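You operate a simulated robot arm through the tools that you are given. There is no shell and no other tool. Be economical: measure what you need, move in short steps, check, and stop when the job is done.

You are at the controls of a simulated two-armed robot. One attempt, no reset.

## Task
Wipe up the spill on the top of the packing table with the striped cloth and put it back.
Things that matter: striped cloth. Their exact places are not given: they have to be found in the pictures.

The check looks at the end state, three seconds after you hand in, the way a careful person would. Anything else that was tipped, shoved, dropped, spilled or broken makes it a failure. Flat cloth is picked up by pressing the open fingertips on it (5 to 10 N) and closing them slowly along it; thin cloth reads only 2 to 8 mm in the jaws.

## Robot
Two 7-joint arms with two-finger parallel grippers on one trunk, on a base that drives. Base frame: it is fixed to the floor where the robot stands at the start and does not move with it; the origin is under the middle of the robot, x ahead of it, y to its left, z up. Units: mm, degrees, N and s.
The left shoulder is at the start at [60, 147, 468], the right one opposite. With the tool pointing down near the work surface each hand reaches from about 100 to 660 mm from the robot's upright axis, wherever it stands, measured 20 degrees to its own side. Payload 3.43 kg a hand.
The TCP of each hand is the grasp point between the finger pads, 30 mm short of the fingertips. In the tool frame z runs along the fingers and y along their closing line. Largest opening 94 mm; finger width 28, thickness 10; the body of the gripper, 50 by 96 mm, starts 55 mm behind the TCP.
Orientation is that of the tool frame in the base frame, as a unit quaternion [x, y, z, w]. With the fingers straight down and closing along the base's y, the tool's x points along the base's -x, its y along +y and its z along -z.

## Interface
- The arms move only by the tool send_rows. It takes "left_commands", "right_commands" or both (then of equal length, played together; a hand with none holds still); each is a list of rows, each an object (a shift or turn left out is 0, a gripper value left out holds the last) with "turn": the turn, a rotation vector about the base's x, y, z in degrees, a list of three; "translation": the shift along the base's x, y, z in mm, a list of three; "fingers": the gripper command, from -1 (shut) to 1 (fully open), values between in proportion. In form: [{"turn": [ax, ay, az], "translation": [dx, dy, dz], "fingers": fingers}, ...]. A call has 1 to 12 rows; each row is the pose to reach, as a shift and turn from the pose commanded when the call began. Each row takes 0.2 s and may step no farther than 50 mm and 8.6 degrees from the row before; otherwise, or with a gripper value out of range, the whole call is refused. Where a pose cannot be reached the arm comes as near as it can. A force on the tool above 40 N (or 10 N above the force at the start of the call, whichever is more), or a blocked arm, ends the call early, and 0.2 s more pass. Each finger travels about 72 mm/s and halts on what it meets, pressing with about 25 N; the grip force reading is that of the motor and also rises with nothing between the fingers. The clock runs only during rows and for 0.2 s after the last one: add rows that repeat a pose to give the fingers time. The reply holds the time, the measured pose of the TCP, the force on the tool along the base axes, the opening and the grip force, in the units named above and with some noise, with the torque about the TCP (base axes, N m) and any sound that the robot's microphone picked up.
- Cameras (640 x 400 px; columns grow to the right, rows downward): "scene" is now at [59.8, -8.9, 1124]; the picture's right is [-0.11, -0.99, 0.00], its down [-0.37, 0.04, -0.93] and it looks along [0.92, -0.10, -0.37] (base axes); focal length 263 px, centre (320, 200). "left" rides on the left gripper at [76, -14, -103] in its tool frame; the picture's right is [0.18, 0.98, 0.00], its down [-0.75, 0.14, -0.64] and it looks along [-0.63, 0.12, 0.77] (tool axes); focal length 243 px, centre (320, 200). "right" rides on the right gripper at [76, 14, -103] in its tool frame; the picture's right is [-0.18, 0.98, 0.00], its down [-0.75, -0.14, -0.64] and it looks along [-0.63, -0.12, 0.77] (tool axes); focal length 243 px, centre (320, 200).
- snapshot(camera): a new picture of that camera. No time passes.
- raise_lower(by): slides the trunk up (or, below 0, down) by that many mm; the arms and the scene camera ride with it, the base frame stays. It gives what a move gives, with no picture.
- base_move(legs): drives the robot by 1 to 6 legs, each [ahead, left, turn to the left] in mm, mm and degrees, along the robot's own axes; the way and the turn of a leg run together, so that a leg with both is an arc; at most 1500 mm and 180 degrees a leg. The arms and the cameras ride along, it lands a little off, and it stops where it bumps. It gives what a move gives.
- turn_head(pan, tilt): turns the head with the scene camera to pan (to the left, within 86 degrees either way) and tilt (down, from -29 to 69), counted from straight ahead of the robot. It gives what a move gives.
- measure_at(camera, pixels): there is no depth. For up to 12 entries [column, row, z] of the newest picture of that camera ("zoom" is the newest enlarged one), the place [x, y] in the base frame at which the ray of that pixel passes the height z, good to about 3 mm. No time passes.
- close_up(camera, box): a new picture of the part [left, top, right, bottom] of that camera's present view, enlarged. No time passes.
- sign_off(): hands the job in; it is judged then, once.

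Go step by step. Measure first, check grasps and placings, and put right what went wrong. The budget is 80 turns and 58 pictures, counting those below and the enlarged ones. Unless the task says otherwise, let go and move clear before handing in, and close with one line.

The tools are called after ">>>" as a command line: name --argument value ..., lists and objects as JSON in quotes. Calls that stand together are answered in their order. send_rows: Moves the arms, as the interface text tells. Its arguments: {"type":"object","properties":{"left_commands":{"type":"array","items":{"type":"object","properties":{"turn":{"type":"array","items":{"type":"number"}},"translation":{"type":"array","items":{"type":"number"}},"fingers":{"type":"number"}}}},"right_commands":{"type":"array","items":{"type":"object","properties":{"turn":{"type":"array","items":{"type":"number"}},"translation":{"type":"array","items":{"type":"number"}},"fingers":{"type":"number"}}}}},"required":[]} The other tools are called the same way: raise_lower (by) slides the trunk up or down; base_move (legs) drives the base; turn_head (pan, tilt) turns the head that bears the scene camera; snapshot (camera) takes a picture; measure_at (camera, pixels) gives the place at which the rays of pixels pass given heights; close_up (camera, box) takes an enlarged picture of a part of a camera's view; sign_off () hands the job in.

At the start:

```text
t: 0.0
left_tool_pos: [401.2, 205.0, 900.3]
left_orientation: [0.0, 1.0, 0.0, 0.0]
left_wrist_force: [-0.2, -0.7, 0.4]
left_moment: [0.01, -0.01, 0.0]
left_grip_width: 94.1
left_grasp_force: 0.0
right_tool_pos: [418.3, -165.7, 899.5]
right_orientation: [0.0, 1.0, 0.0, -0.001]
right_wrist_force: [-0.5, -0.5, -0.1]
right_moment: [0.01, -0.02, 0.02]
right_grip_width: 94.2
right_grasp_force: 0.0
trunk travel left (down, up): [-175.0, 75.0]
robot x, y, heading: [-1.2, 1.6, -0.0]
head pan, tilt: [-6.1, 21.6]
```

scene: 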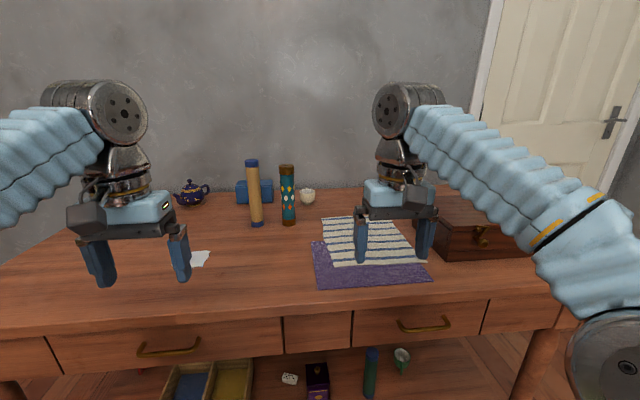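
right: 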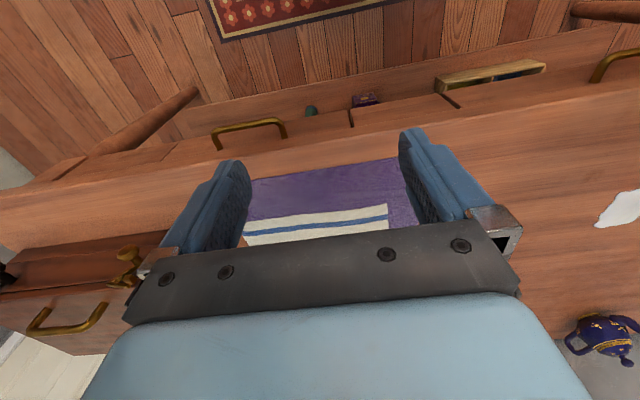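
left: 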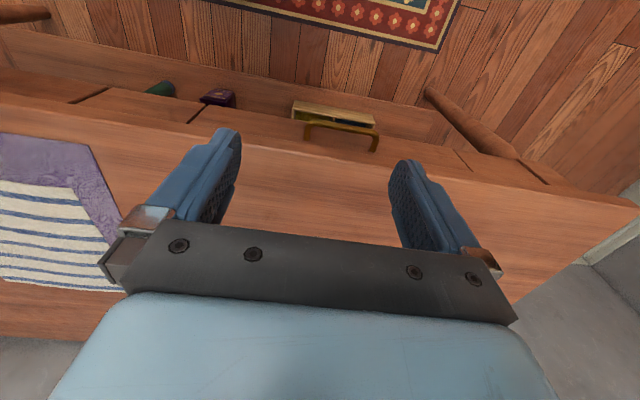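

The striped cloth lies around (370,240), partly on a purple cloth, and a white patch at (200,258) may be the spill. I'll enlarge both.

>>> close_up --camera "scene" --box '[290, 180, 450, 300]'

>>> close_up --camera "scene" --box '[130, 170, 330, 300]'

```text
3.33 times, centred on (370, 240) of scene
```

zoom: 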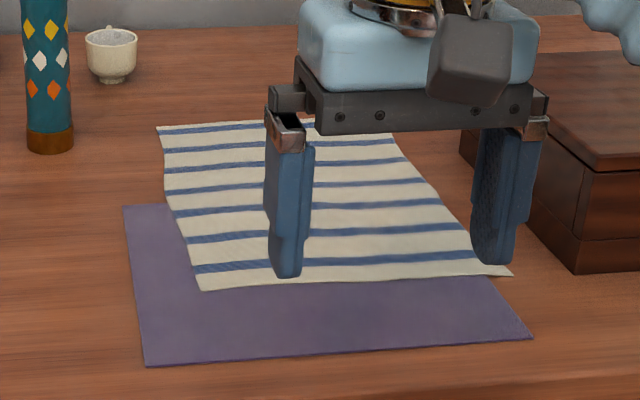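

```text
3.08 times, centred on (230, 235) of scene
```

zoom: 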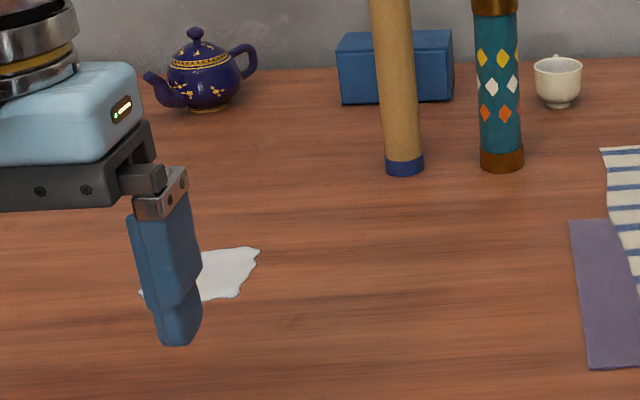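

The spill is the white patch. I need the table height: I'll intersect the mat's front-left corner from two cameras.

>>> measure_at --camera "scene" --pixels '[[317.4, 289.9, 600], [317.4, 289.9, 700], [317.4, 289.9, 750], [317.4, 289.9, 800]]'

>>> measure_at --camera "left" --pixels '[[87, 147, 600], [87, 147, 700], [87, 147, 750], [87, 147, 800]]'

```text
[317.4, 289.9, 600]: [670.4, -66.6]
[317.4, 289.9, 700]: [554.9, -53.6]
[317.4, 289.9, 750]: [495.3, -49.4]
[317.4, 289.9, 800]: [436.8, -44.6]
```

```text
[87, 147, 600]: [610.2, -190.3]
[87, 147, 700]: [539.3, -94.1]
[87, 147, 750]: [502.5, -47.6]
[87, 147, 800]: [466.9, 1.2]
```

The table top is near z=748. Now I'll measure the cloth corners, the mat and the spill.

>>> measure_at --camera "scene" --pixels '[[321.1, 218.1, 748], [334.9, 267, 748], [427.6, 262.5, 748], [392.5, 219.9, 748], [170.9, 265.2, 748], [210.5, 251.2, 748], [204, 266.5, 748], [202.4, 250.3, 748], [431, 283, 748], [311, 241, 748], [288, 225, 748], [256, 227, 748]]'

>>> send_rows --left_commands '[{"translation": [-30, 30, 20]}, {"translation": [-60, 60, 40]}, {"translation": [-90, 100, 50]}, {"translation": [-120, 140, 50]}]' --right_commands '[{"translation": [-30, -30, 20]}, {"translation": [-60, -60, 40]}, {"translation": [-90, -90, 50]}, {"translation": [-120, -120, 50]}]'

>>> snapshot --camera "scene"

```text
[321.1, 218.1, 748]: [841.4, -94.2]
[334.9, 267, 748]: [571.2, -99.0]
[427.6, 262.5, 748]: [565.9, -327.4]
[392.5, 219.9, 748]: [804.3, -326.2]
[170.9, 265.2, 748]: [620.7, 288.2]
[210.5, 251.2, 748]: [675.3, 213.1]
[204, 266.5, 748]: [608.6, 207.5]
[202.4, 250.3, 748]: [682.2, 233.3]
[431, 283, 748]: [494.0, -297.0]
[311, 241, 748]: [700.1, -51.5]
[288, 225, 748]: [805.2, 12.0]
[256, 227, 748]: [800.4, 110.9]
```

```text
refused: row 3 steps farther than a row can; nothing moved
```

```text
52 pictures are left
```

scene: 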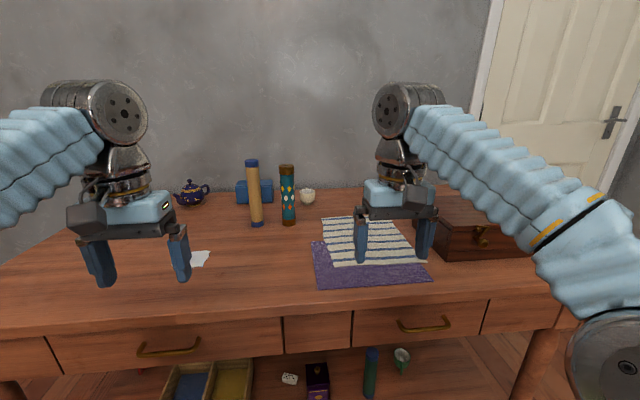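

The move was refused for step size; repeating with smaller steps to clear the view.

>>> send_rows --left_commands '[{"translation": [-25, 25, 15]}, {"translation": [-50, 50, 30]}, {"translation": [-75, 75, 40]}, {"translation": [-100, 100, 50]}, {"translation": [-120, 130, 50]}]' --right_commands '[{"translation": [-25, -25, 15]}, {"translation": [-50, -50, 30]}, {"translation": [-75, -75, 40]}, {"translation": [-100, -100, 50]}, {"translation": [-120, -130, 50]}]'

>>> snapshot --camera "scene"

>>> close_up --camera "scene" --box '[290, 180, 450, 300]'

>>> close_up --camera "scene" --box '[130, 200, 250, 300]'

```text
t: 1.2
left_tool_pos: [306.9, 328.6, 925.9]
left_orientation: [0.002, 1.0, -0.003, 0.0]
left_wrist_force: [0.7, 1.6, -0.1]
left_moment: [-0.14, 0.0, 0.0]
left_grip_width: 94.0
left_grasp_force: 0.1
left hand out of reach, approached as far as the arm can: row 1, 2, 3, 4, 5
right_tool_pos: [322.4, -280.8, 927.6]
right_orientation: [-0.002, 1.0, -0.003, 0.0]
right_wrist_force: [0.8, 1.9, 0.4]
right_moment: [-0.12, 0.05, 0.0]
right_grip_width: 93.9
right_grasp_force: 0.0
right hand out of reach, approached as far as the arm can: row 2, 3, 4, 5
trunk travel left (down, up): [-175.0, 75.0]
robot x, y, heading: [1.2, 4.1, -0.1]
head pan, tilt: [-6.1, 21.6]
```

```text
51 pictures are left
```

scene: 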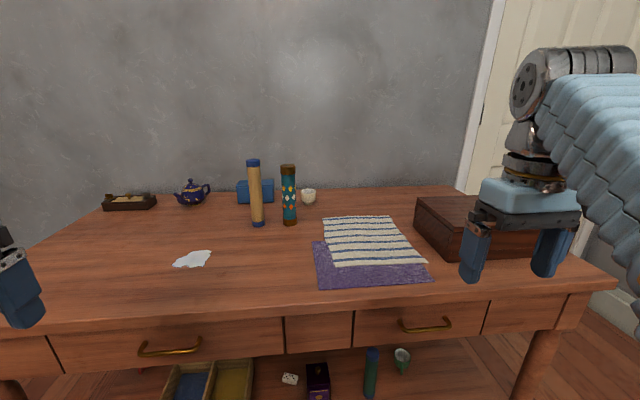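

```text
3.33 times, centred on (370, 240) of scene
```

zoom: 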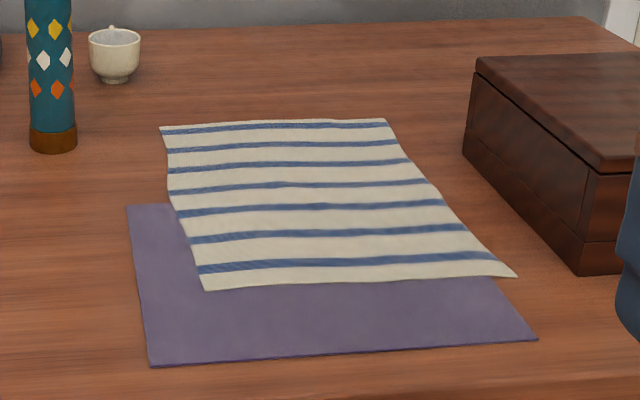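

```text
4.00 times, centred on (190, 250) of scene
```

zoom: 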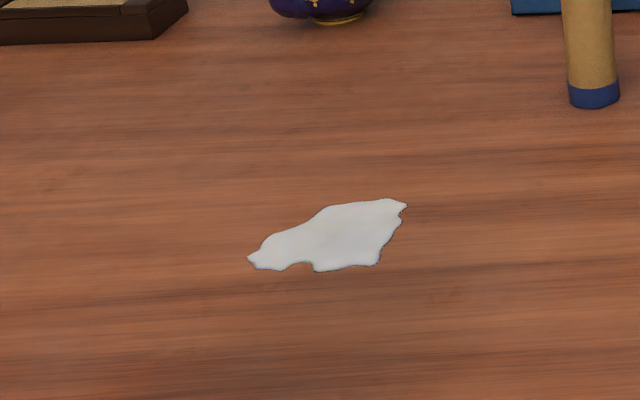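

>>> measure_at --camera "zoom" --pixels '[[248, 258, 747], [406, 205, 747], [378, 264, 747], [330, 206, 747], [283, 270, 747], [592, 100, 747]]'

>>> measure_at --camera "scene" --pixels '[[322, 218, 748], [335.2, 267, 748], [429, 262.7, 748], [390, 215.7, 748], [319, 290, 748], [435, 281.5, 748], [312, 241, 748], [442, 256, 748], [415, 223, 748], [289, 226, 748], [309, 205, 748], [455, 262, 748]]'

```text
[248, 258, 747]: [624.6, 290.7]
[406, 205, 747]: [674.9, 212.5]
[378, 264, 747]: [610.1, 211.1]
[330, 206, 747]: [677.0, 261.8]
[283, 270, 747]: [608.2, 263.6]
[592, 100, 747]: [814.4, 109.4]
```

```text
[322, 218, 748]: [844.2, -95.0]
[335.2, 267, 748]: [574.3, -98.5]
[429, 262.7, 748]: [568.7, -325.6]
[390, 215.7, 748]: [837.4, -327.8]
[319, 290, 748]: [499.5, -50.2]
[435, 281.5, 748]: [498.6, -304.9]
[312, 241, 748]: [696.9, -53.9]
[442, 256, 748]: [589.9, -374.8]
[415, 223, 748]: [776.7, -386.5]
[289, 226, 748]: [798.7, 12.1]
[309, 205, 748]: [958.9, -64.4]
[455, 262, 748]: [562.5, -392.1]
```

The cloth covers x 570–842, y -98…-326, with its near part on the mat (x 498–697). The spill is at about x 608–677, y 211–291. I'd like to grip the far corners, which lie on bare table and can't catch the mat, so I'll look down to see how close the base can drive.

>>> turn_head --pan 0 --tilt 65

>>> snapshot --camera "scene"

```text
t: 2.3
left_tool_pos: [307.1, 323.9, 926.8]
left_orientation: [0.003, 1.0, 0.0, 0.0]
left_wrist_force: [-0.1, 0.0, -0.6]
left_moment: [0.01, 0.02, 0.0]
left_grip_width: 94.2
left_grasp_force: 0.0
right_tool_pos: [323.5, -286.1, 927.8]
right_orientation: [0.0, 1.0, 0.0, 0.0]
right_wrist_force: [-0.1, 0.4, 0.1]
right_moment: [0.04, 0.0, -0.04]
right_grip_width: 94.1
right_grasp_force: 0.0
trunk travel left (down, up): [-175.0, 75.0]
robot x, y, heading: [0.4, -1.1, -0.1]
head pan, tilt: [0.0, 65.0]
```

```text
48 pictures are left
```

scene: 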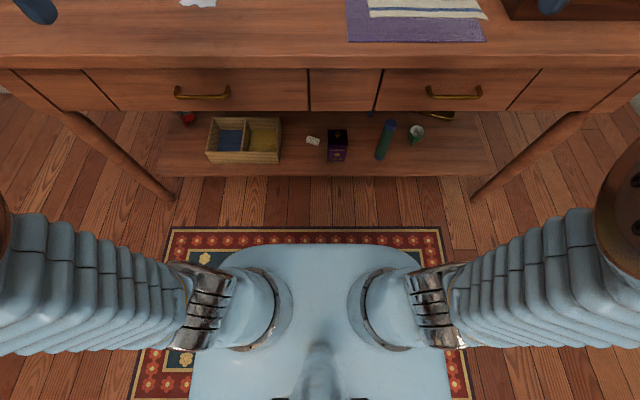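

>>> measure_at --camera "scene" --pixels '[[320, 245, 450], [320, 245, 550], [320, 70, 740], [320, 176, 150], [320, 176, 250], [160, 190, 150], [480, 190, 150], [172, 228, 0], [440, 228, 0], [320, 110, 600]]'

```text
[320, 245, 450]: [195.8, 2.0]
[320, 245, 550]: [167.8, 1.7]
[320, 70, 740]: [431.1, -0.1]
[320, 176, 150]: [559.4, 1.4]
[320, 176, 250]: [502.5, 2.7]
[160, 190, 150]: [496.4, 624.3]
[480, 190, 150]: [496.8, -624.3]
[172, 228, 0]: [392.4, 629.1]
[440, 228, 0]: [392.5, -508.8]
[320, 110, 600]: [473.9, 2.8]
```

Table edge x≈431 and body front ≈195, so about 190 mm of forward drive is safe. I'll raise the trunk, then drive to centre on the cloth.

>>> raise_lower --by 75

>>> base_move --legs '[[0, -212, 0], [190, 0, 0]]'

>>> turn_head --pan 0 --tilt 40

>>> snapshot --camera "scene"

```text
t: 3.4
left_tool_pos: [305.3, 325.8, 1002.1]
left_orientation: [0.0, 1.0, 0.001, 0.0]
left_wrist_force: [0.2, 0.3, -0.4]
left_moment: [0.02, 0.01, 0.01]
left_grip_width: 94.1
left_grasp_force: 0.1
right_tool_pos: [323.4, -285.7, 1003.2]
right_orientation: [0.0, 1.0, 0.0, 0.0]
right_wrist_force: [-0.3, 0.7, -0.3]
right_moment: [-0.02, -0.01, 0.02]
right_grip_width: 93.8
right_grasp_force: 0.0
trunk travel left (down, up): [-250.0, 0.0]
robot x, y, heading: [-1.3, 1.6, 0.1]
head pan, tilt: [0.0, 65.0]
```

```text
t: 6.2
left_tool_pos: [496.9, 116.8, 1004.0]
left_orientation: [0.0, 1.0, 0.0, -0.001]
left_wrist_force: [-0.2, 0.1, -0.1]
left_moment: [-0.01, 0.01, 0.0]
left_grip_width: 94.0
left_grasp_force: 0.0
right_tool_pos: [512.0, -494.1, 1002.7]
right_orientation: [-0.001, 1.0, 0.0, 0.001]
right_wrist_force: [-1.0, 0.5, 0.8]
right_moment: [-0.04, 0.0, -0.05]
right_grip_width: 93.7
right_grasp_force: 0.1
trunk travel left (down, up): [-250.0, 0.0]
robot x, y, heading: [191.0, -205.9, 0.2]
head pan, tilt: [0.0, 65.0]
```

```text
t: 7.1
left_tool_pos: [495.0, 116.1, 1000.8]
left_orientation: [0.0, 1.0, -0.001, 0.0]
left_wrist_force: [0.5, -0.6, 0.6]
left_moment: [0.02, 0.03, -0.02]
left_grip_width: 94.0
left_grasp_force: 0.0
right_tool_pos: [513.0, -495.5, 1002.3]
right_orientation: [0.0, 1.0, 0.0, 0.0]
right_wrist_force: [0.7, -0.2, 0.0]
right_moment: [-0.01, -0.02, -0.02]
right_grip_width: 94.0
right_grasp_force: 0.0
trunk travel left (down, up): [-250.0, 0.0]
robot x, y, heading: [187.2, -209.8, -0.1]
head pan, tilt: [0.0, 40.0]
```

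```text
47 pictures are left
```

scene: 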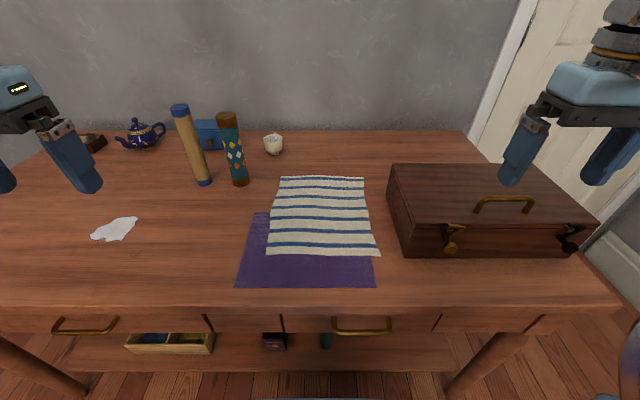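

>>> measure_at --camera "scene" --pixels '[[279, 177, 748], [363, 178, 748], [381, 257, 748], [266, 254, 748], [252, 213, 748], [237, 288, 748], [376, 289, 748], [402, 256, 748], [388, 204, 748], [204, 184, 748], [241, 186, 748], [273, 155, 748]]'

>>> measure_at --camera "scene" --pixels '[[90, 236, 747], [138, 218, 747], [120, 241, 747], [105, 225, 747], [391, 167, 850], [524, 166, 850]]'

```text
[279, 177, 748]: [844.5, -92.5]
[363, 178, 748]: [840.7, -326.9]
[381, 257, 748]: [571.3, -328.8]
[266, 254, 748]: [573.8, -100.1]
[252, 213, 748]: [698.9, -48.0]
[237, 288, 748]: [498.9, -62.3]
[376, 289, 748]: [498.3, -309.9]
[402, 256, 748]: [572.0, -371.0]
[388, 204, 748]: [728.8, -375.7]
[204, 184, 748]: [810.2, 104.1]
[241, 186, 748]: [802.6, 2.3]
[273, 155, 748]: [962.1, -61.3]
```

```text
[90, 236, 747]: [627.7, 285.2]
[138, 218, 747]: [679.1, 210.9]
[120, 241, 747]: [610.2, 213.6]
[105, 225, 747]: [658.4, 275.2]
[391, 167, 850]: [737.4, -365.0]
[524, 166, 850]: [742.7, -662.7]
```

Geometry confirmed. I'll bring both hands inboard over the cloth's side edges, high up, with fingers opened to about 40 mm.

>>> send_rows --left_commands '[{"translation": [0, -48, 0], "fingers": -0.15}, {"translation": [0, -96, 0]}, {"translation": [0, -144, 0]}, {"translation": [0, -192, 0]}, {"translation": [0, -240, 0]}, {"translation": [45, -240, 0]}, {"translation": [90, -240, 0]}, {"translation": [135, -240, 0]}]' --right_commands '[{"translation": [0, 40, 0], "fingers": -0.15}, {"translation": [0, 80, 0]}, {"translation": [0, 120, 0]}, {"translation": [0, 160, 0]}, {"translation": [0, 200, 0]}, {"translation": [45, 200, 0]}, {"translation": [90, 200, 0]}, {"translation": [135, 200, 0]}]'

```text
t: 8.9
left_tool_pos: [560.2, -100.5, 1004.1]
left_orientation: [0.002, 1.0, -0.012, 0.01]
left_wrist_force: [-0.2, -0.2, 0.4]
left_moment: [0.0, -0.01, 0.04]
left_grip_width: 39.9
left_grasp_force: 0.1
left hand out of reach, approached as far as the arm can: row 6, 7, 8
right_tool_pos: [557.8, -291.8, 995.6]
right_orientation: [-0.002, 1.0, -0.005, -0.001]
right_wrist_force: [-0.9, -0.9, -0.1]
right_moment: [-0.01, -0.05, -0.04]
right_grip_width: 40.1
right_grasp_force: 0.1
right hand out of reach, approached as far as the arm can: row 6, 7, 8
trunk travel left (down, up): [-250.0, 0.0]
robot x, y, heading: [190.7, -209.5, 0.1]
head pan, tilt: [0.0, 40.0]
```

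At z≈1000 reach ends near x≈560, so I'll go lower first and then forward.

>>> send_rows --left_commands '[{"translation": [0, 0, -40]}, {"translation": [0, 0, -80]}, {"translation": [0, 0, -120]}]' --right_commands '[{"translation": [0, 0, -40]}, {"translation": [0, 0, -80]}, {"translation": [0, 0, -120]}]'

```text
t: 9.7
left_tool_pos: [557.2, -101.2, 879.8]
left_orientation: [-0.001, 1.0, 0.0, 0.0]
left_wrist_force: [-0.9, -0.7, -0.2]
left_moment: [0.01, 0.01, 0.01]
left_grip_width: 40.0
left_grasp_force: 0.1
right_tool_pos: [557.3, -292.7, 877.2]
right_orientation: [0.0, 1.0, 0.0, 0.0]
right_wrist_force: [-0.7, 0.0, -0.5]
right_moment: [-0.02, 0.01, 0.0]
right_grip_width: 40.0
right_grasp_force: 0.0
trunk travel left (down, up): [-250.0, 0.0]
robot x, y, heading: [190.9, -212.3, 0.2]
head pan, tilt: [0.0, 40.0]
```

>>> send_rows --left_commands '[{"translation": [45, -12, 0]}, {"translation": [90, -25, 0]}, {"translation": [135, -25, -10]}, {"translation": [180, -25, -20]}, {"translation": [225, -25, -30]}, {"translation": [269, -25, -40]}]' --right_commands '[{"translation": [45, 0, 0]}, {"translation": [90, 0, 0]}, {"translation": [135, 0, -10]}, {"translation": [180, -2, -20]}, {"translation": [225, -2, -30]}, {"translation": [268, -2, -40]}]'

>>> snapshot --camera "scene"

>>> snapshot --camera "left"

```text
t: 11.1
left_tool_pos: [801.4, -118.5, 841.1]
left_orientation: [0.0, 1.0, 0.0, -0.001]
left_wrist_force: [-0.1, -0.1, 1.1]
left_moment: [0.03, -0.02, 0.02]
left_grip_width: 40.2
left_grasp_force: 0.1
left hand out of reach, approached as far as the arm can: row 6
right_tool_pos: [793.2, -295.0, 847.3]
right_orientation: [-0.001, 1.0, 0.0, -0.001]
right_wrist_force: [-0.6, -0.2, -0.5]
right_moment: [0.02, 0.01, 0.01]
right_grip_width: 40.0
right_grasp_force: 0.0
right hand out of reach, approached as far as the arm can: row 6
trunk travel left (down, up): [-250.0, 0.0]
robot x, y, heading: [194.4, -215.8, 0.4]
head pan, tilt: [0.0, 40.0]
```

```text
46 pictures are left
```

scene: 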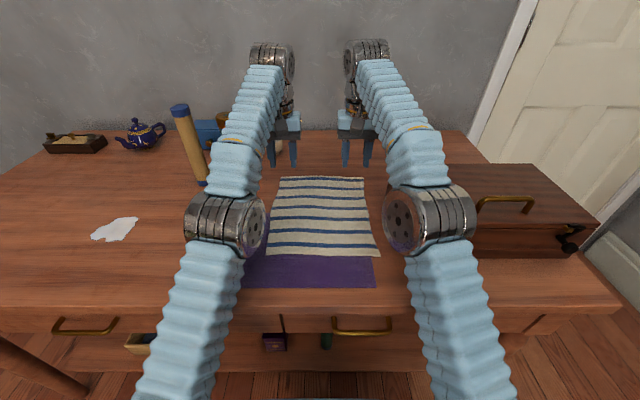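

```text
45 pictures are left
```

left: 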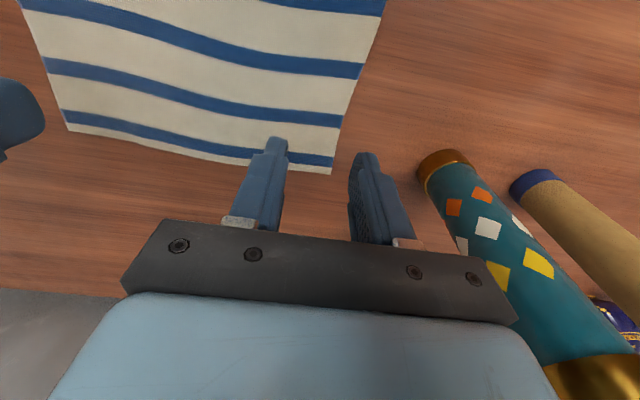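

Hands are ~25 mm short. I'll creep the base 20 mm ahead, then check.

>>> base_move --legs '[[22, 0, 0]]'

>>> send_rows --left_commands '[{"translation": [0, -4, -20]}, {"translation": [4, -8, -40]}]' --right_commands '[{"translation": [4, 0, -22]}, {"translation": [12, 2, -45]}]'

>>> snapshot --camera "left"

>>> snapshot --camera "right"

```text
t: 11.9
left_tool_pos: [824.8, -119.4, 839.5]
left_orientation: [0.0, 1.0, 0.0, 0.0]
left_wrist_force: [-0.2, 0.0, 0.5]
left_moment: [-0.01, 0.0, 0.0]
left_grip_width: 40.2
left_grasp_force: 0.0
right_tool_pos: [814.7, -296.9, 847.6]
right_orientation: [0.0, 1.0, 0.0, -0.001]
right_wrist_force: [0.0, -0.7, 1.2]
right_moment: [-0.03, -0.08, 0.02]
right_grip_width: 40.0
right_grasp_force: 0.1
trunk travel left (down, up): [-250.0, 0.0]
robot x, y, heading: [211.4, -212.7, 0.2]
head pan, tilt: [0.0, 40.0]
```

```text
t: 12.5
left_tool_pos: [828.1, -128.9, 797.9]
left_orientation: [0.0, 1.0, -0.001, 0.001]
left_wrist_force: [-0.4, 0.8, 0.3]
left_moment: [0.0, 0.0, 0.01]
left_grip_width: 39.8
left_grasp_force: 0.1
right_tool_pos: [827.2, -292.7, 800.2]
right_orientation: [0.0, 1.0, 0.0, 0.0]
right_wrist_force: [0.2, 0.7, -0.7]
right_moment: [0.0, -0.01, -0.01]
right_grip_width: 39.6
right_grasp_force: 0.1
trunk travel left (down, up): [-250.0, 0.0]
robot x, y, heading: [212.7, -207.7, -0.0]
head pan, tilt: [0.0, 40.0]
```

```text
44 pictures are left
```

left: 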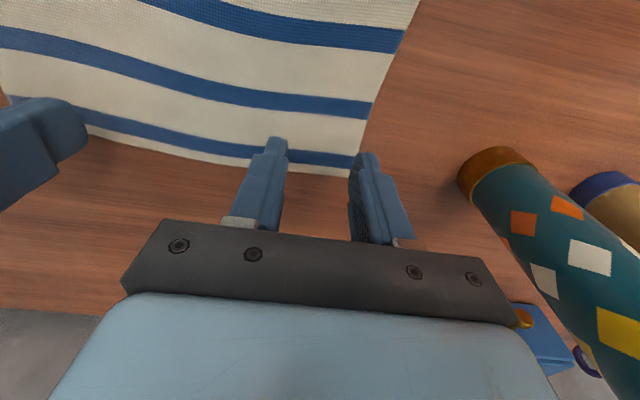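

```text
43 pictures are left
```

right: 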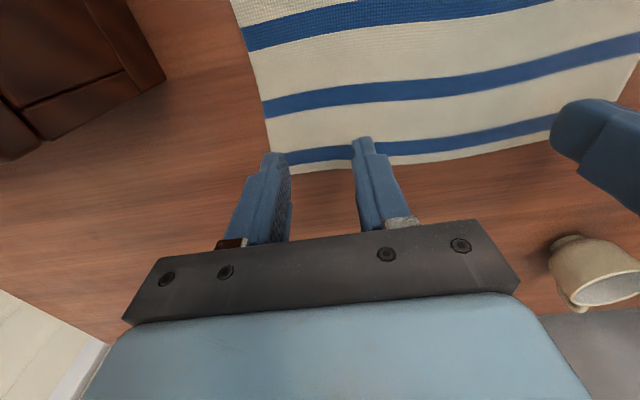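

>>> measure_at --camera "left" --pixels '[[352, 178, 748], [372, 105, 748], [190, 155, 748]]'

>>> measure_at --camera "right" --pixels '[[275, 177, 748], [264, 110, 748], [440, 160, 748]]'

```text
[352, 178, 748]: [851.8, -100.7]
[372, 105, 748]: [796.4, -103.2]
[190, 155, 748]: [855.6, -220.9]
```

```text
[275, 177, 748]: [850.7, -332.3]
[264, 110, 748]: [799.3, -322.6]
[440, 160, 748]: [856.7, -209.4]
```

Edges sit around x≈850, y≈-101 / -330. I'll nudge inward slightly and descend to just touching.

>>> send_rows --left_commands '[{"translation": [0, -5, -6]}, {"translation": [0, -7, -12]}, {"translation": [0, -7, -17]}, {"translation": [0, -7, -17]}]' --right_commands '[{"translation": [0, 3, -6]}, {"translation": [0, 3, -12]}, {"translation": [0, 3, -18]}, {"translation": [0, 3, -18]}]'

```text
t: 13.5
left_tool_pos: [829.4, -135.2, 783.3]
left_orientation: [0.0, 1.0, 0.0, 0.0]
left_wrist_force: [-0.1, 0.1, 0.1]
left_moment: [-0.01, 0.0, -0.01]
left_grip_width: 40.0
left_grasp_force: 0.1
right_tool_pos: [827.3, -291.9, 783.1]
right_orientation: [0.0, 1.0, 0.0, 0.0]
right_wrist_force: [-0.5, 0.2, 0.6]
right_moment: [-0.04, -0.03, 0.0]
right_grip_width: 40.1
right_grasp_force: 0.0
trunk travel left (down, up): [-250.0, 0.0]
robot x, y, heading: [212.9, -214.7, -0.0]
head pan, tilt: [0.0, 40.0]
```

>>> send_rows --left_commands '[{"translation": [0, 0, -2]}, {"translation": [0, 0, -4]}, {"translation": [0, 0, -4]}]' --right_commands '[{"translation": [0, 0, -2]}, {"translation": [0, 0, -4]}, {"translation": [0, 0, -4]}]'

```text
t: 14.3
left_tool_pos: [829.2, -133.6, 778.0]
left_orientation: [0.0, 1.0, 0.0, 0.0]
left_wrist_force: [-0.1, -0.6, -0.6]
left_moment: [-0.05, -0.01, -0.02]
left_grip_width: 39.9
left_grasp_force: 0.1
right_tool_pos: [827.2, -290.4, 778.7]
right_orientation: [0.0, 1.0, 0.0, -0.001]
right_wrist_force: [0.2, 0.5, 0.8]
right_moment: [0.03, -0.01, -0.01]
right_grip_width: 40.0
right_grasp_force: 0.0
trunk travel left (down, up): [-250.0, 0.0]
robot x, y, heading: [215.0, -208.4, -0.1]
head pan, tilt: [0.0, 40.0]
```

>>> send_rows --left_commands '[{"translation": [0, 0, -1]}, {"translation": [0, 0, -2]}, {"translation": [0, 0, -3]}, {"translation": [0, 0, -3]}]' --right_commands '[{"translation": [0, 0, -1]}, {"translation": [0, 0, -2]}, {"translation": [0, 0, -3]}, {"translation": [0, 0, -3]}]'

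```text
t: 15.3
left_tool_pos: [828.1, -134.6, 774.9]
left_orientation: [0.0, 1.0, 0.0, 0.0]
left_wrist_force: [1.4, 0.8, 0.9]
left_moment: [0.01, 0.03, -0.02]
left_grip_width: 39.9
left_grasp_force: 0.1
right_tool_pos: [828.2, -290.1, 776.1]
right_orientation: [0.0, 1.0, 0.0, 0.0]
right_wrist_force: [0.1, -0.1, 0.5]
right_moment: [-0.02, 0.01, 0.02]
right_grip_width: 40.0
right_grasp_force: 0.1
trunk travel left (down, up): [-250.0, 0.0]
robot x, y, heading: [213.9, -211.2, -0.2]
head pan, tilt: [0.0, 40.0]
```

No contact yet; continuing down gently.

>>> send_rows --left_commands '[{"translation": [0, 0, -1]}, {"translation": [0, 0, -2]}, {"translation": [0, 0, -3]}, {"translation": [0, 0, -3]}]' --right_commands '[{"translation": [0, 0, -1]}, {"translation": [0, 0, -2]}, {"translation": [0, 0, -3]}, {"translation": [0, 0, -3]}]'

```text
t: 16.3
left_tool_pos: [828.1, -135.2, 773.2]
left_orientation: [0.0, 1.0, 0.0, -0.001]
left_wrist_force: [-0.4, 0.8, -0.1]
left_moment: [0.02, 0.0, 0.01]
left_grip_width: 39.9
left_grasp_force: 0.0
right_tool_pos: [827.9, -289.2, 773.9]
right_orientation: [0.0, 1.0, 0.0, 0.0]
right_wrist_force: [-0.2, 0.9, -0.6]
right_moment: [0.0, 0.01, 0.0]
right_grip_width: 39.9
right_grasp_force: 0.0
trunk travel left (down, up): [-250.0, 0.0]
robot x, y, heading: [211.3, -210.3, -0.0]
head pan, tilt: [0.0, 40.0]
```

>>> send_rows --left_commands '[{"translation": [0, 0, -1]}, {"translation": [0, 0, -2]}, {"translation": [0, 0, -3]}, {"translation": [0, 0, -3]}]' --right_commands '[{"translation": [0, 0, -1]}, {"translation": [0, 0, -2]}, {"translation": [0, 0, -3]}, {"translation": [0, 0, -4]}]'

>>> snapshot --camera "left"

```text
t: 17.3
left_tool_pos: [829.2, -135.6, 770.8]
left_orientation: [0.0, 1.0, 0.0, 0.001]
left_wrist_force: [1.2, 0.4, 9.5]
left_moment: [0.2, -0.04, -0.03]
left_grip_width: 39.9
left_grasp_force: 0.1
right_tool_pos: [827.5, -290.8, 771.7]
right_orientation: [-0.001, 1.0, 0.0, 0.001]
right_wrist_force: [1.6, 0.0, 6.6]
right_moment: [-0.15, -0.02, 0.05]
right_grip_width: 40.2
right_grasp_force: 0.1
trunk travel left (down, up): [-250.0, 0.0]
robot x, y, heading: [212.7, -208.1, 0.4]
head pan, tilt: [0.0, 40.0]
```

```text
42 pictures are left
```

left: 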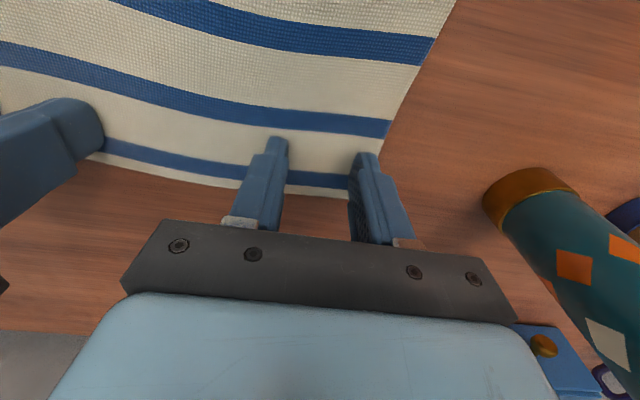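

Contact: 9.5 N and 6.6 N at fingertip z≈741, so the table is at ≈740. Both tips are on the cloth; closing slowly.

>>> send_rows --left_commands '[{"fingers": -0.22}, {"fingers": -0.3}, {"fingers": -0.38}, {"fingers": -0.46}, {"fingers": -0.54}, {"fingers": -0.62}, {"fingers": -0.7}, {"fingers": -0.78}, {"fingers": -0.86}, {"fingers": -0.94}, {"fingers": -1}, {"fingers": -1}]' --right_commands '[{"fingers": -0.22}, {"fingers": -0.3}, {"fingers": -0.38}, {"fingers": -0.46}, {"fingers": -0.54}, {"fingers": -0.62}, {"fingers": -0.7}, {"fingers": -0.78}, {"fingers": -0.86}, {"fingers": -0.94}, {"fingers": -1}, {"fingers": -1}]'

>>> snapshot --camera "left"

>>> snapshot --camera "right"

```text
t: 19.9
left_tool_pos: [828.1, -135.8, 769.6]
left_orientation: [0.001, 1.0, -0.001, 0.001]
left_wrist_force: [-0.3, -17.0, 15.0]
left_moment: [-0.4, 0.01, 0.07]
left_grip_width: 2.3
left_grasp_force: 25.1
right_tool_pos: [826.2, -288.6, 772.2]
right_orientation: [-0.001, 1.0, 0.001, 0.001]
right_wrist_force: [-0.4, 19.9, 12.1]
right_moment: [0.52, 0.03, -0.01]
right_grip_width: 2.0
right_grasp_force: 25.4
trunk travel left (down, up): [-250.0, 0.0]
robot x, y, heading: [213.9, -209.6, 0.2]
head pan, tilt: [0.0, 40.0]
```

```text
41 pictures are left
```

left: 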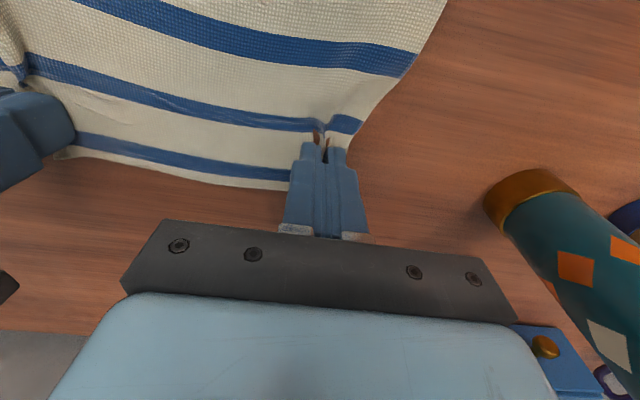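

```text
40 pictures are left
```

right: 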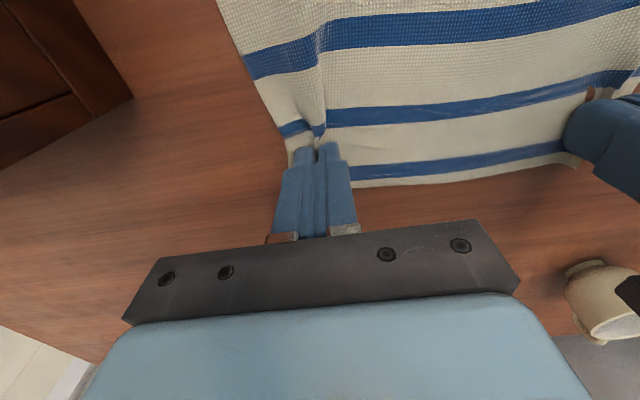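

Both pinches hold (2.3 and 2.0 mm, 25 N) with clear folds. I'll lift along an arc back towards the near edge so the mat isn't dragged.

>>> send_rows --left_commands '[{"translation": [-8, -3, 20]}, {"translation": [-25, -6, 50]}, {"translation": [-50, -6, 85]}, {"translation": [-85, -6, 118]}, {"translation": [-122, -6, 148]}]' --right_commands '[{"translation": [-8, 3, 20]}, {"translation": [-25, 6, 50]}, {"translation": [-50, 6, 85]}, {"translation": [-85, 6, 118]}, {"translation": [-122, 6, 148]}]'

>>> snapshot --camera "scene"

```text
t: 21.1
left_tool_pos: [706.0, -137.9, 917.4]
left_orientation: [0.0, 1.0, 0.0, 0.0]
left_wrist_force: [-0.1, -4.0, 0.4]
left_moment: [-0.14, 0.04, 0.05]
left_grip_width: 2.1
left_grasp_force: 25.4
right_tool_pos: [708.0, -284.0, 918.8]
right_orientation: [-0.001, 1.0, 0.0, 0.0]
right_wrist_force: [0.8, 3.7, -0.6]
right_moment: [0.09, 0.02, -0.05]
right_grip_width: 1.9
right_grasp_force: 25.8
trunk travel left (down, up): [-250.0, 0.0]
robot x, y, heading: [208.1, -209.7, -0.0]
head pan, tilt: [0.0, 40.0]
```

```text
39 pictures are left
```

scene: 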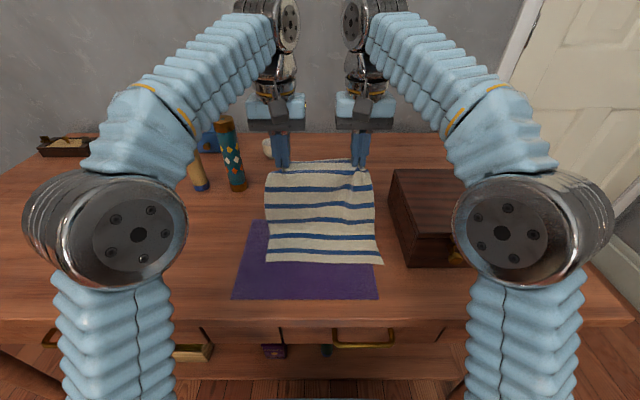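

Both corners are held. Continuing the arc, tilting the fingers forward for extra height.

>>> send_rows --left_commands '[{"translation": [-36, 0, 28], "turn": [0, -8, 0]}, {"translation": [-72, 0, 52], "turn": [0, -16, 0]}, {"translation": [-106, 0, 74], "turn": [0, -24, 0]}, {"translation": [-130, 0, 98], "turn": [0, -32, 0]}, {"translation": [-140, 0, 125], "turn": [0, -40, 0]}, {"translation": [-140, 0, 145], "turn": [0, -40, 0]}]' --right_commands '[{"translation": [-36, 0, 28], "turn": [0, -8, 0]}, {"translation": [-72, 0, 52], "turn": [0, -16, 0]}, {"translation": [-106, 0, 74], "turn": [0, -24, 0]}, {"translation": [-130, 0, 98], "turn": [0, -32, 0]}, {"translation": [-140, 0, 125], "turn": [0, -40, 0]}, {"translation": [-140, 0, 145], "turn": [0, -40, 0]}]'

>>> snapshot --camera "scene"

```text
t: 22.5
left_tool_pos: [566.4, -139.3, 1062.2]
left_orientation: [-0.002, 0.939, 0.0, 0.343]
left_wrist_force: [-0.1, -0.5, -0.2]
left_moment: [0.05, 0.01, -0.02]
left_grip_width: 1.9
left_grasp_force: 24.7
right_tool_pos: [566.1, -283.8, 1063.0]
right_orientation: [0.001, 0.939, 0.0, 0.343]
right_wrist_force: [-0.9, -0.3, 0.5]
right_moment: [0.01, -0.02, -0.01]
right_grip_width: 2.3
right_grasp_force: 25.2
trunk travel left (down, up): [-250.0, 0.0]
robot x, y, heading: [214.8, -207.6, -0.2]
head pan, tilt: [0.0, 40.0]
```

```text
38 pictures are left
```

scene: 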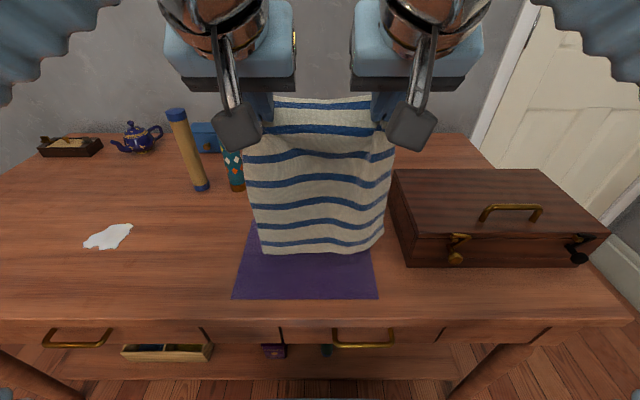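

The cloth hangs free with its hem above the mat, and the mat hasn't moved. Driving left to the spill.

>>> base_move --legs '[[0, 468, 0]]'

>>> snapshot --camera "scene"

```text
t: 25.3
left_tool_pos: [561.1, 336.8, 1063.1]
left_orientation: [-0.006, 0.94, 0.003, 0.342]
left_wrist_force: [-0.4, 0.5, -0.4]
left_moment: [0.01, -0.03, 0.0]
left_grip_width: 2.1
left_grasp_force: 24.6
right_tool_pos: [564.5, 194.3, 1062.9]
right_orientation: [-0.006, 0.94, 0.002, 0.342]
right_wrist_force: [0.1, -0.2, 0.3]
right_moment: [-0.03, 0.01, -0.01]
right_grip_width: 2.2
right_grasp_force: 24.8
trunk travel left (down, up): [-250.0, 0.0]
robot x, y, heading: [210.2, 265.4, 0.6]
head pan, tilt: [0.0, 40.0]
```

```text
37 pictures are left
```

scene: 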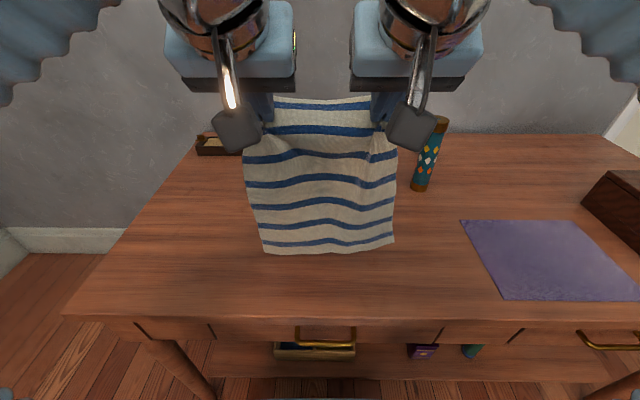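

The hanging cloth is centred on the spill (y≈265 vs ≈250). I'll lay it out over the spill, hem first near x≈510, hands going forward and down.

>>> send_rows --left_commands '[{"translation": [-40, 0, -10]}, {"translation": [-60, 0, -45]}, {"translation": [-55, 0, -75], "turn": [0, 8, 0]}, {"translation": [-35, 0, -105], "turn": [0, 16, 0]}, {"translation": [0, 0, -135], "turn": [0, 24, 0]}, {"translation": [38, 0, -165], "turn": [0, 32, 0]}, {"translation": [75, 0, -195], "turn": [0, 40, 0]}, {"translation": [110, 0, -225], "turn": [0, 40, 0]}, {"translation": [140, 0, -255], "turn": [0, 40, 0]}, {"translation": [165, 0, -275], "turn": [0, 40, 0]}, {"translation": [185, 0, -284], "turn": [0, 40, 0]}]' --right_commands '[{"translation": [-40, 0, -10]}, {"translation": [-60, 0, -45]}, {"translation": [-55, 0, -75], "turn": [0, 8, 0]}, {"translation": [-35, 0, -105], "turn": [0, 16, 0]}, {"translation": [0, 0, -135], "turn": [0, 24, 0]}, {"translation": [38, 0, -165], "turn": [0, 32, 0]}, {"translation": [75, 0, -195], "turn": [0, 40, 0]}, {"translation": [110, 0, -225], "turn": [0, 40, 0]}, {"translation": [140, 0, -255], "turn": [0, 40, 0]}, {"translation": [165, 0, -275], "turn": [0, 40, 0]}, {"translation": [185, 0, -284], "turn": [0, 40, 0]}]'

>>> snapshot --camera "scene"

```text
t: 27.7
left_tool_pos: [746.7, 335.2, 780.0]
left_orientation: [-0.005, 1.0, 0.005, -0.001]
left_wrist_force: [-0.8, 0.6, -0.3]
left_moment: [-0.01, 0.01, 0.0]
left_grip_width: 2.1
left_grasp_force: 25.2
right_tool_pos: [751.0, 193.0, 778.7]
right_orientation: [-0.005, 1.0, 0.005, 0.001]
right_wrist_force: [0.3, 0.1, 0.0]
right_moment: [0.01, -0.03, -0.03]
right_grip_width: 2.4
right_grasp_force: 24.9
trunk travel left (down, up): [-250.0, 0.0]
robot x, y, heading: [209.5, 258.7, 0.9]
head pan, tilt: [0.0, 40.0]
```

```text
36 pictures are left
```

scene: 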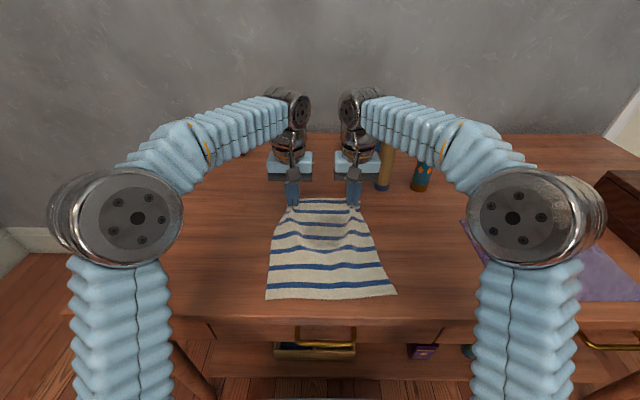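

The cloth covers the spill, both grips hold. Lowering to light contact and wiping: back, sideways, forward, sideways, back.

>>> send_rows --left_commands '[{"translation": [0, 0, -7]}, {"translation": [-40, 0, -8]}, {"translation": [-80, 0, -8]}, {"translation": [-120, 0, -8]}, {"translation": [-155, 0, -8]}]' --right_commands '[{"translation": [0, 0, -7]}, {"translation": [-40, 0, -8]}, {"translation": [-80, 0, -8]}, {"translation": [-120, 0, -8]}, {"translation": [-155, 0, -8]}]'

>>> snapshot --camera "scene"

```text
t: 28.9
left_tool_pos: [591.6, 338.4, 772.4]
left_orientation: [-0.005, 1.0, 0.004, 0.0]
left_wrist_force: [-1.5, 0.0, 5.0]
left_moment: [-0.01, 0.07, 0.03]
left_grip_width: 2.1
left_grasp_force: 24.6
right_tool_pos: [594.6, 194.6, 771.9]
right_orientation: [-0.006, 1.0, 0.004, 0.0]
right_wrist_force: [-0.8, 0.0, 8.1]
right_moment: [0.02, 0.07, -0.02]
right_grip_width: 2.4
right_grasp_force: 24.8
trunk travel left (down, up): [-250.0, 0.0]
robot x, y, heading: [206.4, 263.2, 0.6]
head pan, tilt: [0.0, 40.0]
```

```text
35 pictures are left
```

scene: 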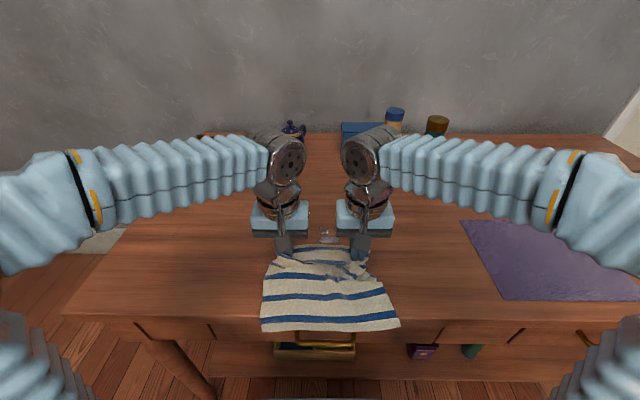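

Most of the white is gone; something remains near (327,236). Enlarging.

>>> close_up --camera "scene" --box '[260, 200, 400, 290]'

```text
4.44 times, centred on (330, 245) of scene
```

zoom: 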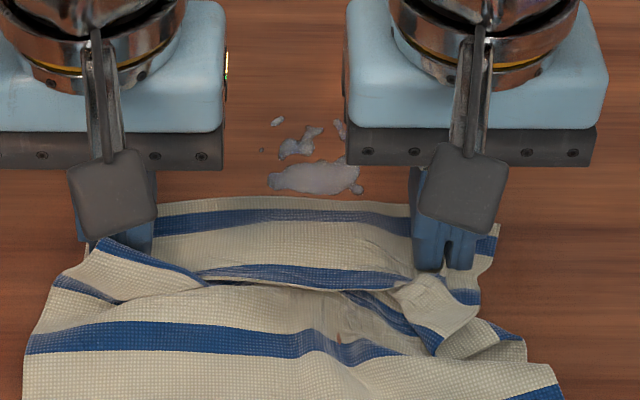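

>>> measure_at --camera "zoom" --pixels '[[268, 182, 741], [365, 185, 741], [298, 145, 741], [342, 128, 741], [277, 121, 741]]'

```text
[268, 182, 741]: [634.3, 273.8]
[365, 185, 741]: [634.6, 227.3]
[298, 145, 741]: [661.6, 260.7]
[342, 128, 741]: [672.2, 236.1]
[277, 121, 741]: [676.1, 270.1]
```

The residue sits between the hands (x 630–680, y 225–275). I'll scrub it with the right hand's bundle in passes at y≈235, 252, 270.

>>> send_rows --left_commands '[{"translation": [0, 40, -1]}, {"translation": [40, 40, -1]}, {"translation": [80, 40, -1]}, {"translation": [105, 40, -1]}, {"translation": [105, 58, -1]}, {"translation": [65, 58, -1]}, {"translation": [25, 58, -1]}, {"translation": [0, 58, -1]}, {"translation": [0, 76, -1]}, {"translation": [40, 76, -1]}, {"translation": [80, 76, -1]}, {"translation": [105, 76, -1]}]' --right_commands '[{"translation": [0, 40, -1]}, {"translation": [40, 40, -1]}, {"translation": [80, 40, -1]}, {"translation": [105, 40, -1]}, {"translation": [105, 58, -1]}, {"translation": [65, 58, -1]}, {"translation": [25, 58, -1]}, {"translation": [0, 58, -1]}, {"translation": [0, 76, -1]}, {"translation": [40, 76, -1]}, {"translation": [80, 76, -1]}, {"translation": [105, 76, -1]}]'

>>> send_rows --left_commands '[{"translation": [0, -25, 0]}, {"translation": [-40, -25, 0]}, {"translation": [-80, -25, 0]}, {"translation": [-120, -25, 0]}, {"translation": [-135, -25, 0]}]' --right_commands '[{"translation": [0, -25, 0]}, {"translation": [-40, -25, 0]}, {"translation": [-80, -25, 0]}, {"translation": [-120, -25, 0]}, {"translation": [-135, -25, 0]}]'

>>> close_up --camera "scene" --box '[250, 180, 410, 300]'

```text
t: 31.5
left_tool_pos: [696.1, 413.1, 770.3]
left_orientation: [-0.006, 1.0, 0.004, 0.001]
left_wrist_force: [-0.8, 0.5, 1.8]
left_moment: [0.0, -0.02, -0.04]
left_grip_width: 2.1
left_grasp_force: 25.0
right_tool_pos: [700.1, 272.2, 772.7]
right_orientation: [-0.006, 1.0, 0.005, -0.001]
right_wrist_force: [-0.6, 0.8, 0.9]
right_moment: [0.02, -0.01, 0.0]
right_grip_width: 2.2
right_grasp_force: 25.2
trunk travel left (down, up): [-250.0, 0.0]
robot x, y, heading: [211.6, 266.5, 0.8]
head pan, tilt: [0.0, 40.0]
```

```text
t: 32.7
left_tool_pos: [563.3, 386.6, 770.4]
left_orientation: [-0.005, 1.0, 0.005, 0.001]
left_wrist_force: [1.6, -1.1, 22.2]
left_moment: [0.04, -0.06, 0.02]
left_grip_width: 2.4
left_grasp_force: 25.2
right_tool_pos: [566.5, 244.5, 771.5]
right_orientation: [-0.005, 1.0, 0.004, 0.0]
right_wrist_force: [0.9, -0.1, 5.5]
right_moment: [0.02, 0.01, 0.01]
right_grip_width: 2.4
right_grasp_force: 24.7
trunk travel left (down, up): [-250.0, 0.0]
robot x, y, heading: [211.8, 265.2, 0.7]
head pan, tilt: [0.0, 40.0]
```

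```text
3.33 times, centred on (330, 240) of scene
```

zoom: 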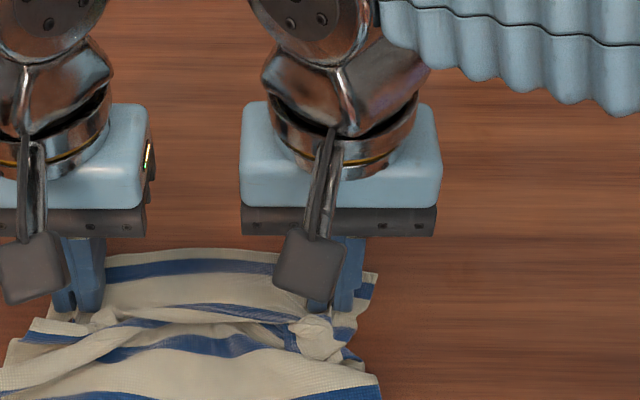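

The spill area is hidden by the gripper. I'll lift the cloth back to carrying height and look.

>>> send_rows --left_commands '[{"translation": [0, -10, 40]}, {"translation": [0, -20, 80]}, {"translation": [0, -30, 120], "turn": [0, -8, 0]}, {"translation": [0, -40, 160], "turn": [0, -16, 0]}, {"translation": [0, -50, 200], "turn": [0, -24, 0]}, {"translation": [0, -50, 240], "turn": [0, -32, 0]}, {"translation": [0, -50, 270], "turn": [0, -40, 0]}, {"translation": [0, -50, 292], "turn": [0, -40, 0]}]' --right_commands '[{"translation": [0, -10, 40]}, {"translation": [0, -20, 80]}, {"translation": [0, -30, 120], "turn": [0, -8, 0]}, {"translation": [0, -40, 160], "turn": [0, -16, 0]}, {"translation": [0, -50, 200], "turn": [0, -24, 0]}, {"translation": [0, -50, 240], "turn": [0, -32, 0]}, {"translation": [0, -50, 270], "turn": [0, -40, 0]}, {"translation": [0, -50, 292], "turn": [0, -40, 0]}]'

>>> snapshot --camera "scene"

>>> snapshot --camera "left"

```text
t: 34.5
left_tool_pos: [563.1, 339.3, 1065.0]
left_orientation: [-0.007, 0.939, 0.002, 0.343]
left_wrist_force: [0.1, -0.1, 1.1]
left_moment: [0.02, -0.03, -0.01]
left_grip_width: 2.3
left_grasp_force: 24.9
right_tool_pos: [564.5, 196.5, 1062.9]
right_orientation: [-0.007, 0.939, 0.002, 0.343]
right_wrist_force: [-0.1, 0.2, 0.4]
right_moment: [0.0, 0.0, 0.04]
right_grip_width: 2.5
right_grasp_force: 25.0
trunk travel left (down, up): [-250.0, 0.0]
robot x, y, heading: [209.2, 264.7, 0.7]
head pan, tilt: [0.0, 40.0]
```

```text
32 pictures are left
```

scene: 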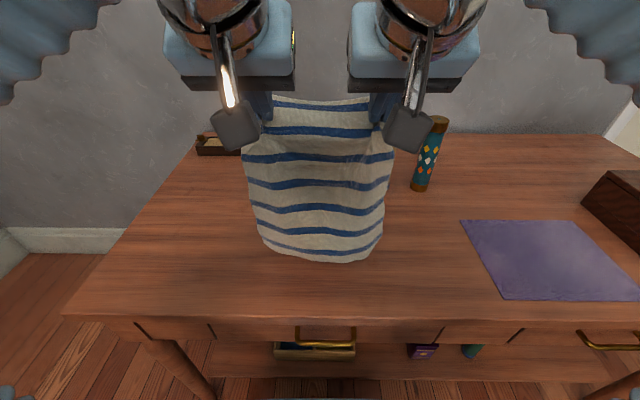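

```text
31 pictures are left
```

left: 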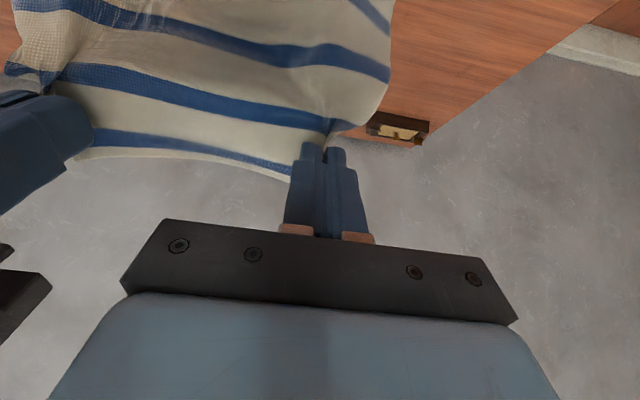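

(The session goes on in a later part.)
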